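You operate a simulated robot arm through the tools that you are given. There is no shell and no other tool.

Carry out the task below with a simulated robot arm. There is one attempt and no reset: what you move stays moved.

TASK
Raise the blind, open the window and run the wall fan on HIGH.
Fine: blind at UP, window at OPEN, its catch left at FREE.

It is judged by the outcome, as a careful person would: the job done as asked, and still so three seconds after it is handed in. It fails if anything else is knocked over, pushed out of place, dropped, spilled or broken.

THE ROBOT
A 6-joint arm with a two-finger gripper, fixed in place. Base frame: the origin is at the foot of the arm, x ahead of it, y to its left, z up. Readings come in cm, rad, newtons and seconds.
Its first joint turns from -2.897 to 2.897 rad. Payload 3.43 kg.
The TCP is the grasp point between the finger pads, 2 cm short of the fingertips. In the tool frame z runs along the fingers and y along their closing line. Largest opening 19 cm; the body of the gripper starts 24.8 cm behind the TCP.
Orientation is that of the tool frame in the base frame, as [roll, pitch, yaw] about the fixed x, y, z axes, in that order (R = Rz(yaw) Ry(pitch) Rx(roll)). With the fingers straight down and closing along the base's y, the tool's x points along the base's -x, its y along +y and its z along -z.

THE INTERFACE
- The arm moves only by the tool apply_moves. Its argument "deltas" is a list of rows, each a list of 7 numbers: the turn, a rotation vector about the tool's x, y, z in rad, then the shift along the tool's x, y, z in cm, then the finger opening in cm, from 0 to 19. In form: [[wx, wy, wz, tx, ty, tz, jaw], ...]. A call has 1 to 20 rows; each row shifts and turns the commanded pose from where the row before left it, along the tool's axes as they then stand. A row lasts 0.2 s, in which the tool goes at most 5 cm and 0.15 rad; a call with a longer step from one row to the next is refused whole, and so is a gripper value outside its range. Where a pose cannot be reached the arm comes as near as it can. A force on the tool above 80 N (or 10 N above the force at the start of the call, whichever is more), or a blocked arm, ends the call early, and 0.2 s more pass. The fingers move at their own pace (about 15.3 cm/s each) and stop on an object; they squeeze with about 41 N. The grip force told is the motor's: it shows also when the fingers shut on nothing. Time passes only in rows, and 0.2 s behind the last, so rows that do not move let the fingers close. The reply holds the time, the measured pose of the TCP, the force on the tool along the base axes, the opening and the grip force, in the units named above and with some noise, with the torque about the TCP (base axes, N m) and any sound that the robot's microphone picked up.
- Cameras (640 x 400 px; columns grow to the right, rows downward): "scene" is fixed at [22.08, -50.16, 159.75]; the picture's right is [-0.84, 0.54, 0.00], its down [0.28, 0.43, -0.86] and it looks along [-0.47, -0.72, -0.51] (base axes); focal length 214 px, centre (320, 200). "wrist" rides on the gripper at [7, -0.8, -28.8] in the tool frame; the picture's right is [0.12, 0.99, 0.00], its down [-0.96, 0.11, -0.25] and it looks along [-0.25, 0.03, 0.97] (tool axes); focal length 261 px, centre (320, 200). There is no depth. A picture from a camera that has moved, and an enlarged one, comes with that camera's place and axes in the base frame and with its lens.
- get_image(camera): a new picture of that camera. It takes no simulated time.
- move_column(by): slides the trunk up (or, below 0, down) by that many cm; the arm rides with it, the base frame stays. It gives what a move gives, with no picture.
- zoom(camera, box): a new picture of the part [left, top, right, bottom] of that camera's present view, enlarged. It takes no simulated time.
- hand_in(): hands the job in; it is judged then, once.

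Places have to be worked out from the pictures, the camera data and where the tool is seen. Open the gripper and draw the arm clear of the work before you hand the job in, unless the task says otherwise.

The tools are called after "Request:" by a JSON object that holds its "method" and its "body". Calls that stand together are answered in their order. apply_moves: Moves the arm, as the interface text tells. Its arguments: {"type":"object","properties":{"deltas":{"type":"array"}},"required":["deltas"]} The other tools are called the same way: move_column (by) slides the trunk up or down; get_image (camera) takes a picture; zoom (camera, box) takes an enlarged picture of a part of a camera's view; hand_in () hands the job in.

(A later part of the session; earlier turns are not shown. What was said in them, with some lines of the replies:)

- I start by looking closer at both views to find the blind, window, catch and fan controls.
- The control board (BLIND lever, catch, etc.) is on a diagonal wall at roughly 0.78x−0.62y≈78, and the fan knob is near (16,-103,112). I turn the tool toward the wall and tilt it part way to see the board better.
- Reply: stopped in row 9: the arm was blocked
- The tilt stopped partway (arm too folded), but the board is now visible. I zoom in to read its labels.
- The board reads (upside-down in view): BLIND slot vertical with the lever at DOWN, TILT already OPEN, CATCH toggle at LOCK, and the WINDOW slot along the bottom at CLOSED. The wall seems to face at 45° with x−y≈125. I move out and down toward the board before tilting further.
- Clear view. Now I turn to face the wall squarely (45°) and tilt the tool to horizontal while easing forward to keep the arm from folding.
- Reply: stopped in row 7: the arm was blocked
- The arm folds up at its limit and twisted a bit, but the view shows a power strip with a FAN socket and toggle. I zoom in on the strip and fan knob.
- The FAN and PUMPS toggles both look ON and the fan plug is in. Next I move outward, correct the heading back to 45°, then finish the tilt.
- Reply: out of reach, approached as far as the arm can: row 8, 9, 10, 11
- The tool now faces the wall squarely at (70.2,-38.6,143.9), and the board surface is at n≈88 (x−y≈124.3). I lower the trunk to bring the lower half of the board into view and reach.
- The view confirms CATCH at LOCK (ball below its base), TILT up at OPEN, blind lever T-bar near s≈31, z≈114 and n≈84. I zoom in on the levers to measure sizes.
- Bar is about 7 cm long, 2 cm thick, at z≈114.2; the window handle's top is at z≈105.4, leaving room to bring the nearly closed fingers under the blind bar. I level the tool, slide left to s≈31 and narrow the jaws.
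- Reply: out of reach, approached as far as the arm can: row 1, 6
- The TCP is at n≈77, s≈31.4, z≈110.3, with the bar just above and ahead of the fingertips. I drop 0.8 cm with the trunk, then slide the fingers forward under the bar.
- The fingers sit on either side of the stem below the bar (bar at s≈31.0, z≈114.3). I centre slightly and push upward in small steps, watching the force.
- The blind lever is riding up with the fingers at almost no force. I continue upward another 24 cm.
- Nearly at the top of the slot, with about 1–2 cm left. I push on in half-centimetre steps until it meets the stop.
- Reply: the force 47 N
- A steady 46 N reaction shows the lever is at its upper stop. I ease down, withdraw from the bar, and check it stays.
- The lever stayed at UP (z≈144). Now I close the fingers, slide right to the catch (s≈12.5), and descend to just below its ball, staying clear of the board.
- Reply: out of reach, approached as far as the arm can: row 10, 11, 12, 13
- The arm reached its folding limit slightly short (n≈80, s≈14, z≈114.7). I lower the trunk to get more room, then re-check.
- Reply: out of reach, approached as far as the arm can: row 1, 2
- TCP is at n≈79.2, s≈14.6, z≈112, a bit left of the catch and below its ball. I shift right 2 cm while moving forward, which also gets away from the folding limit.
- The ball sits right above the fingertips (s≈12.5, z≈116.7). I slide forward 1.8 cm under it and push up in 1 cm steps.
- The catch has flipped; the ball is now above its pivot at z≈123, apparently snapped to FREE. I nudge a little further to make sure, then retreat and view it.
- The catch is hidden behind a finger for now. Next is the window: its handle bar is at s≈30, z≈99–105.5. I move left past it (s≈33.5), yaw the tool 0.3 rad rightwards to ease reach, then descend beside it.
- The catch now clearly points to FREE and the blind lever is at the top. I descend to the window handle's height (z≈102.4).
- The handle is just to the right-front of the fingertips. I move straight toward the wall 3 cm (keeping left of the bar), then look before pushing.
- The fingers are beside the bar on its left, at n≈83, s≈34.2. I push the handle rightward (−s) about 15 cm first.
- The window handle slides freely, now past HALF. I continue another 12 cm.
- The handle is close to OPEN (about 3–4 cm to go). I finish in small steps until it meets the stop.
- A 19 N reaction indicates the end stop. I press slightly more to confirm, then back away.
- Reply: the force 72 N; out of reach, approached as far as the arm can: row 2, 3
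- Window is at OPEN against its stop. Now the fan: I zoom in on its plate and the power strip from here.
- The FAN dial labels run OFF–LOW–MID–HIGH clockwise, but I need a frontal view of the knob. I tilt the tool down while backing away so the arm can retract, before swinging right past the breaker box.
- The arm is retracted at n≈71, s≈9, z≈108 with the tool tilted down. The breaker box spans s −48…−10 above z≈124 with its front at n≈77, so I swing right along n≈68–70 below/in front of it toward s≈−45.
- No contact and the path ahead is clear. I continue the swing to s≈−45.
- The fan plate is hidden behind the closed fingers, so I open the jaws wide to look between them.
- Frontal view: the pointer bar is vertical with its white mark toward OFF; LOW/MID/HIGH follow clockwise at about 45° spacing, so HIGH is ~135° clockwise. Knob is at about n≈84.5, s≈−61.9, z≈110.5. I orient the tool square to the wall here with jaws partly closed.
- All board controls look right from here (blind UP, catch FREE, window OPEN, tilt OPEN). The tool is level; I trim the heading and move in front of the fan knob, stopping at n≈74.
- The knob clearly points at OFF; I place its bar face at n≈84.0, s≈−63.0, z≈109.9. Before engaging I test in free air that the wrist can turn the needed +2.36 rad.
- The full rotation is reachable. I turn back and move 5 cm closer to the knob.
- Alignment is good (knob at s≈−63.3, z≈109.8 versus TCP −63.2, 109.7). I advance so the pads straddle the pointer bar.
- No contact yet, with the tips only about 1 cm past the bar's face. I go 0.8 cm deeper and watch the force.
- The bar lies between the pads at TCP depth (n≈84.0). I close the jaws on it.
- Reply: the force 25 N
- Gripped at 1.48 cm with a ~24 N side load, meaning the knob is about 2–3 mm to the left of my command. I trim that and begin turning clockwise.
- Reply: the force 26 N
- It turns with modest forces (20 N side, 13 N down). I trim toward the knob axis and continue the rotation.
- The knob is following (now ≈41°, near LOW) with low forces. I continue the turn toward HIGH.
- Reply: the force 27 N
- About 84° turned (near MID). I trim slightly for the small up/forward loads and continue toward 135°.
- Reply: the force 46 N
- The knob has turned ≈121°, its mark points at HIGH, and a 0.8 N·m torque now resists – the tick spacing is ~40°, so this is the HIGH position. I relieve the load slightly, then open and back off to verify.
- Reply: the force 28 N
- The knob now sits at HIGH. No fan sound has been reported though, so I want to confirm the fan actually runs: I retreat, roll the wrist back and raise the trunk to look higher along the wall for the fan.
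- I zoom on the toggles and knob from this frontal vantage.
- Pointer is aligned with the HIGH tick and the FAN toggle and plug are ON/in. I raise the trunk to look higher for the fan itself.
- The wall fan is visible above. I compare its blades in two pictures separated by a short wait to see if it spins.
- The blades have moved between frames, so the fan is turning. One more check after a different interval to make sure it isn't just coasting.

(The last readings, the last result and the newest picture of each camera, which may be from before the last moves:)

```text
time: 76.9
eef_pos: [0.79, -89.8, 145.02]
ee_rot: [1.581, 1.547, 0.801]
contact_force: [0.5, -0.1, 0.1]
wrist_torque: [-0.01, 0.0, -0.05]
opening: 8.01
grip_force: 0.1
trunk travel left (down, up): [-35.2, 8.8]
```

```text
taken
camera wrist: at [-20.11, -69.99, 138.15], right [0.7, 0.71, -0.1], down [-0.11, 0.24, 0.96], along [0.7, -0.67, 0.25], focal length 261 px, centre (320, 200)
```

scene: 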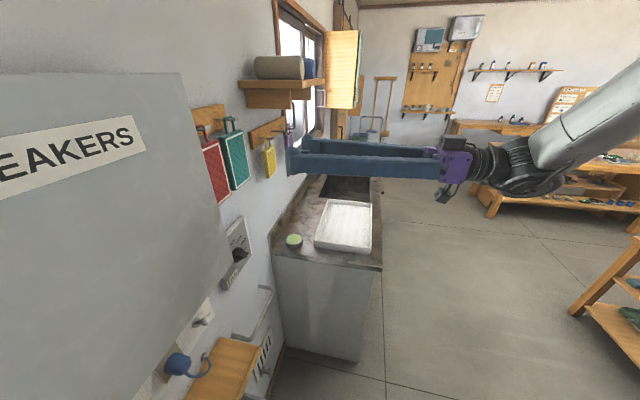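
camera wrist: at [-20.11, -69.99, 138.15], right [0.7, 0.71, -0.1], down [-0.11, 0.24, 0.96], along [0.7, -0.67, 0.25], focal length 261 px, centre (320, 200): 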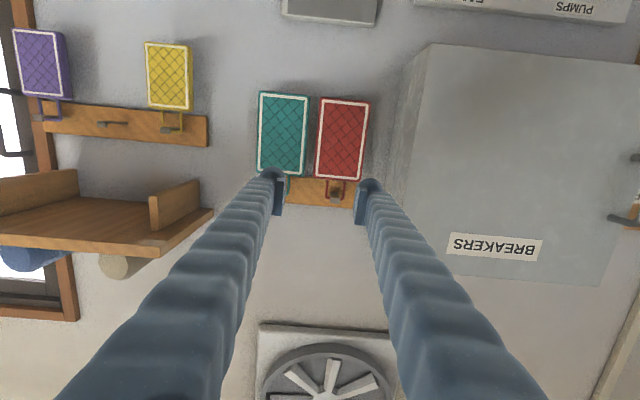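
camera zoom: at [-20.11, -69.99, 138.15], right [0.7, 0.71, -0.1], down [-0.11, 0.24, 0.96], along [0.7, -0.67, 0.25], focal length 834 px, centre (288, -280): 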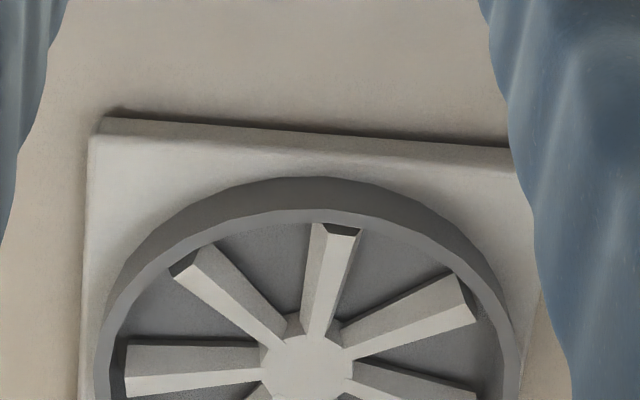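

The fan keeps spinning. As a last check I yaw the tool toward the control board to confirm blind, catch and window states before handing in.

Request:
{"method": "apply_moves", "body": {"deltas": [[0, 0, 0, 0, 3, -1, 8], [0, 0, 0, 0, 3, -1, 8], [0, 0, 0, 0, 3, -1, 8], [-0.12, 0, 0, 0, 0, 0, 8], [-0.12, 0, 0, 0, 0, 0, 8], [-0.12, 0, 0, 0, 0, 0, 8], [-0.12, 0, 0, 0, 0, 0, 8], [-0.12, 0, 0, 0, 0, 0, 8]]}}

Request:
{"method": "move_column", "body": {"by": -30}}

Request:
{"method": "get_image", "body": {"camera": "wrist"}}

```text
time: 78.7
eef_pos: [5.0, -81.3, 145.14]
ee_rot: [1.005, 1.547, 0.825]
contact_force: [0.0, -0.8, 1.3]
wrist_torque: [0.0, 0.03, 0.04]
opening: 8.01
grip_force: 0.0
trunk travel left (down, up): [-35.2, 8.8]
```

```text
time: 81.7
eef_pos: [5.12, -81.23, 115.37]
ee_rot: [0.978, 1.546, 0.797]
contact_force: [0.3, -0.8, -0.2]
wrist_torque: [-0.03, 0.03, -0.02]
opening: 8.02
grip_force: 0.0
trunk travel left (down, up): [-5.2, 38.8]
```

```text
taken
camera wrist: at [-23.35, -76.83, 107.97], right [0.18, 0.98, -0.1], down [-0.24, 0.14, 0.96], along [0.95, -0.15, 0.26], focal length 261 px, centre (320, 200)
```

wrist: 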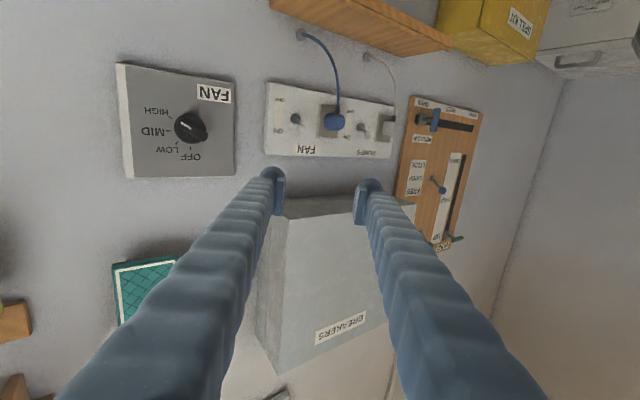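

Request:
{"method": "zoom", "body": {"camera": "wrist", "box": [390, 85, 490, 260]}}

Request:
{"method": "zoom", "body": {"camera": "wrist", "box": [110, 55, 250, 185]}}

```text
2.29 times, centred on (440, 172) of wrist
camera zoom: at [-23.35, -76.83, 107.97], right [0.18, 0.98, -0.1], down [-0.24, 0.14, 0.96], along [0.95, -0.15, 0.26], focal length 596 px, centre (46, 263)
```

zoom: 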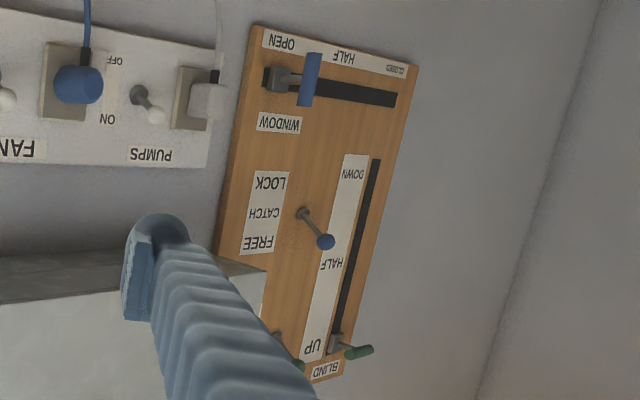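

```text
3.08 times, centred on (180, 120) of wrist
camera zoom: at [-23.35, -76.83, 107.97], right [0.18, 0.98, -0.1], down [-0.24, 0.14, 0.96], along [0.95, -0.15, 0.26], focal length 802 px, centre (751, 446)
```

zoom: 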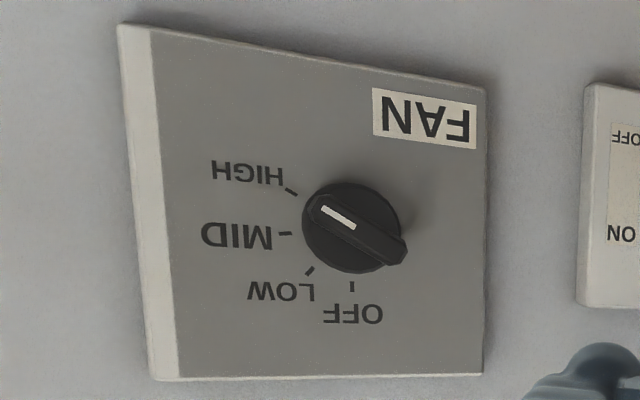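

Everything reads correctly: blind lever at UP, catch at FREE, window at OPEN, fan knob at HIGH and the fan spinning. I open the gripper fully and draw back a little more.

Request:
{"method": "apply_moves", "body": {"deltas": [[0, 0, 0, 0, 0, -2, 14], [0, 0, 0, 0, 0, -2, 19], [0, 0, 0, 0, 0, 0, 19]]}}

```text
time: 82.5
eef_pos: [1.17, -80.4, 115.26]
ee_rot: [0.98, 1.546, 0.797]
contact_force: [-0.8, 0.3, -0.9]
wrist_torque: [0.01, -0.02, -0.02]
opening: 19.0
grip_force: 0.0
trunk travel left (down, up): [-5.2, 38.8]
```

The arm is clear of the work, the gripper is open, and all four settings are verified. I hand the job in.

Request:
{"method": "hand_in", "body": {}}

```text
The job is handed in.
```

The blind is up, the window is open with its catch at FREE, and the wall fan is on HIGH. I handed the job in, and no verdict came back.

- **Blind:** I pushed the lever to its upper stop. It was still at UP when I looked again just before handing in.
- **Window:** I flipped the catch from LOCK to FREE, then slid the handle to its stop at OPEN. Both were still in place at the last look.
- **Fan:** I turned the knob from OFF to HIGH, and its mark lines up with the HIGH tick. The microphone picked up no fan sound. The blades had moved in each of three pictures taken within a second, so the fan is running.

The tilt lever, the FAN and PUMPS switches and the breaker box were left as they were. As far as I could see, nothing else was touched or moved. The gripper is fully open and the arm is clear of the wall.
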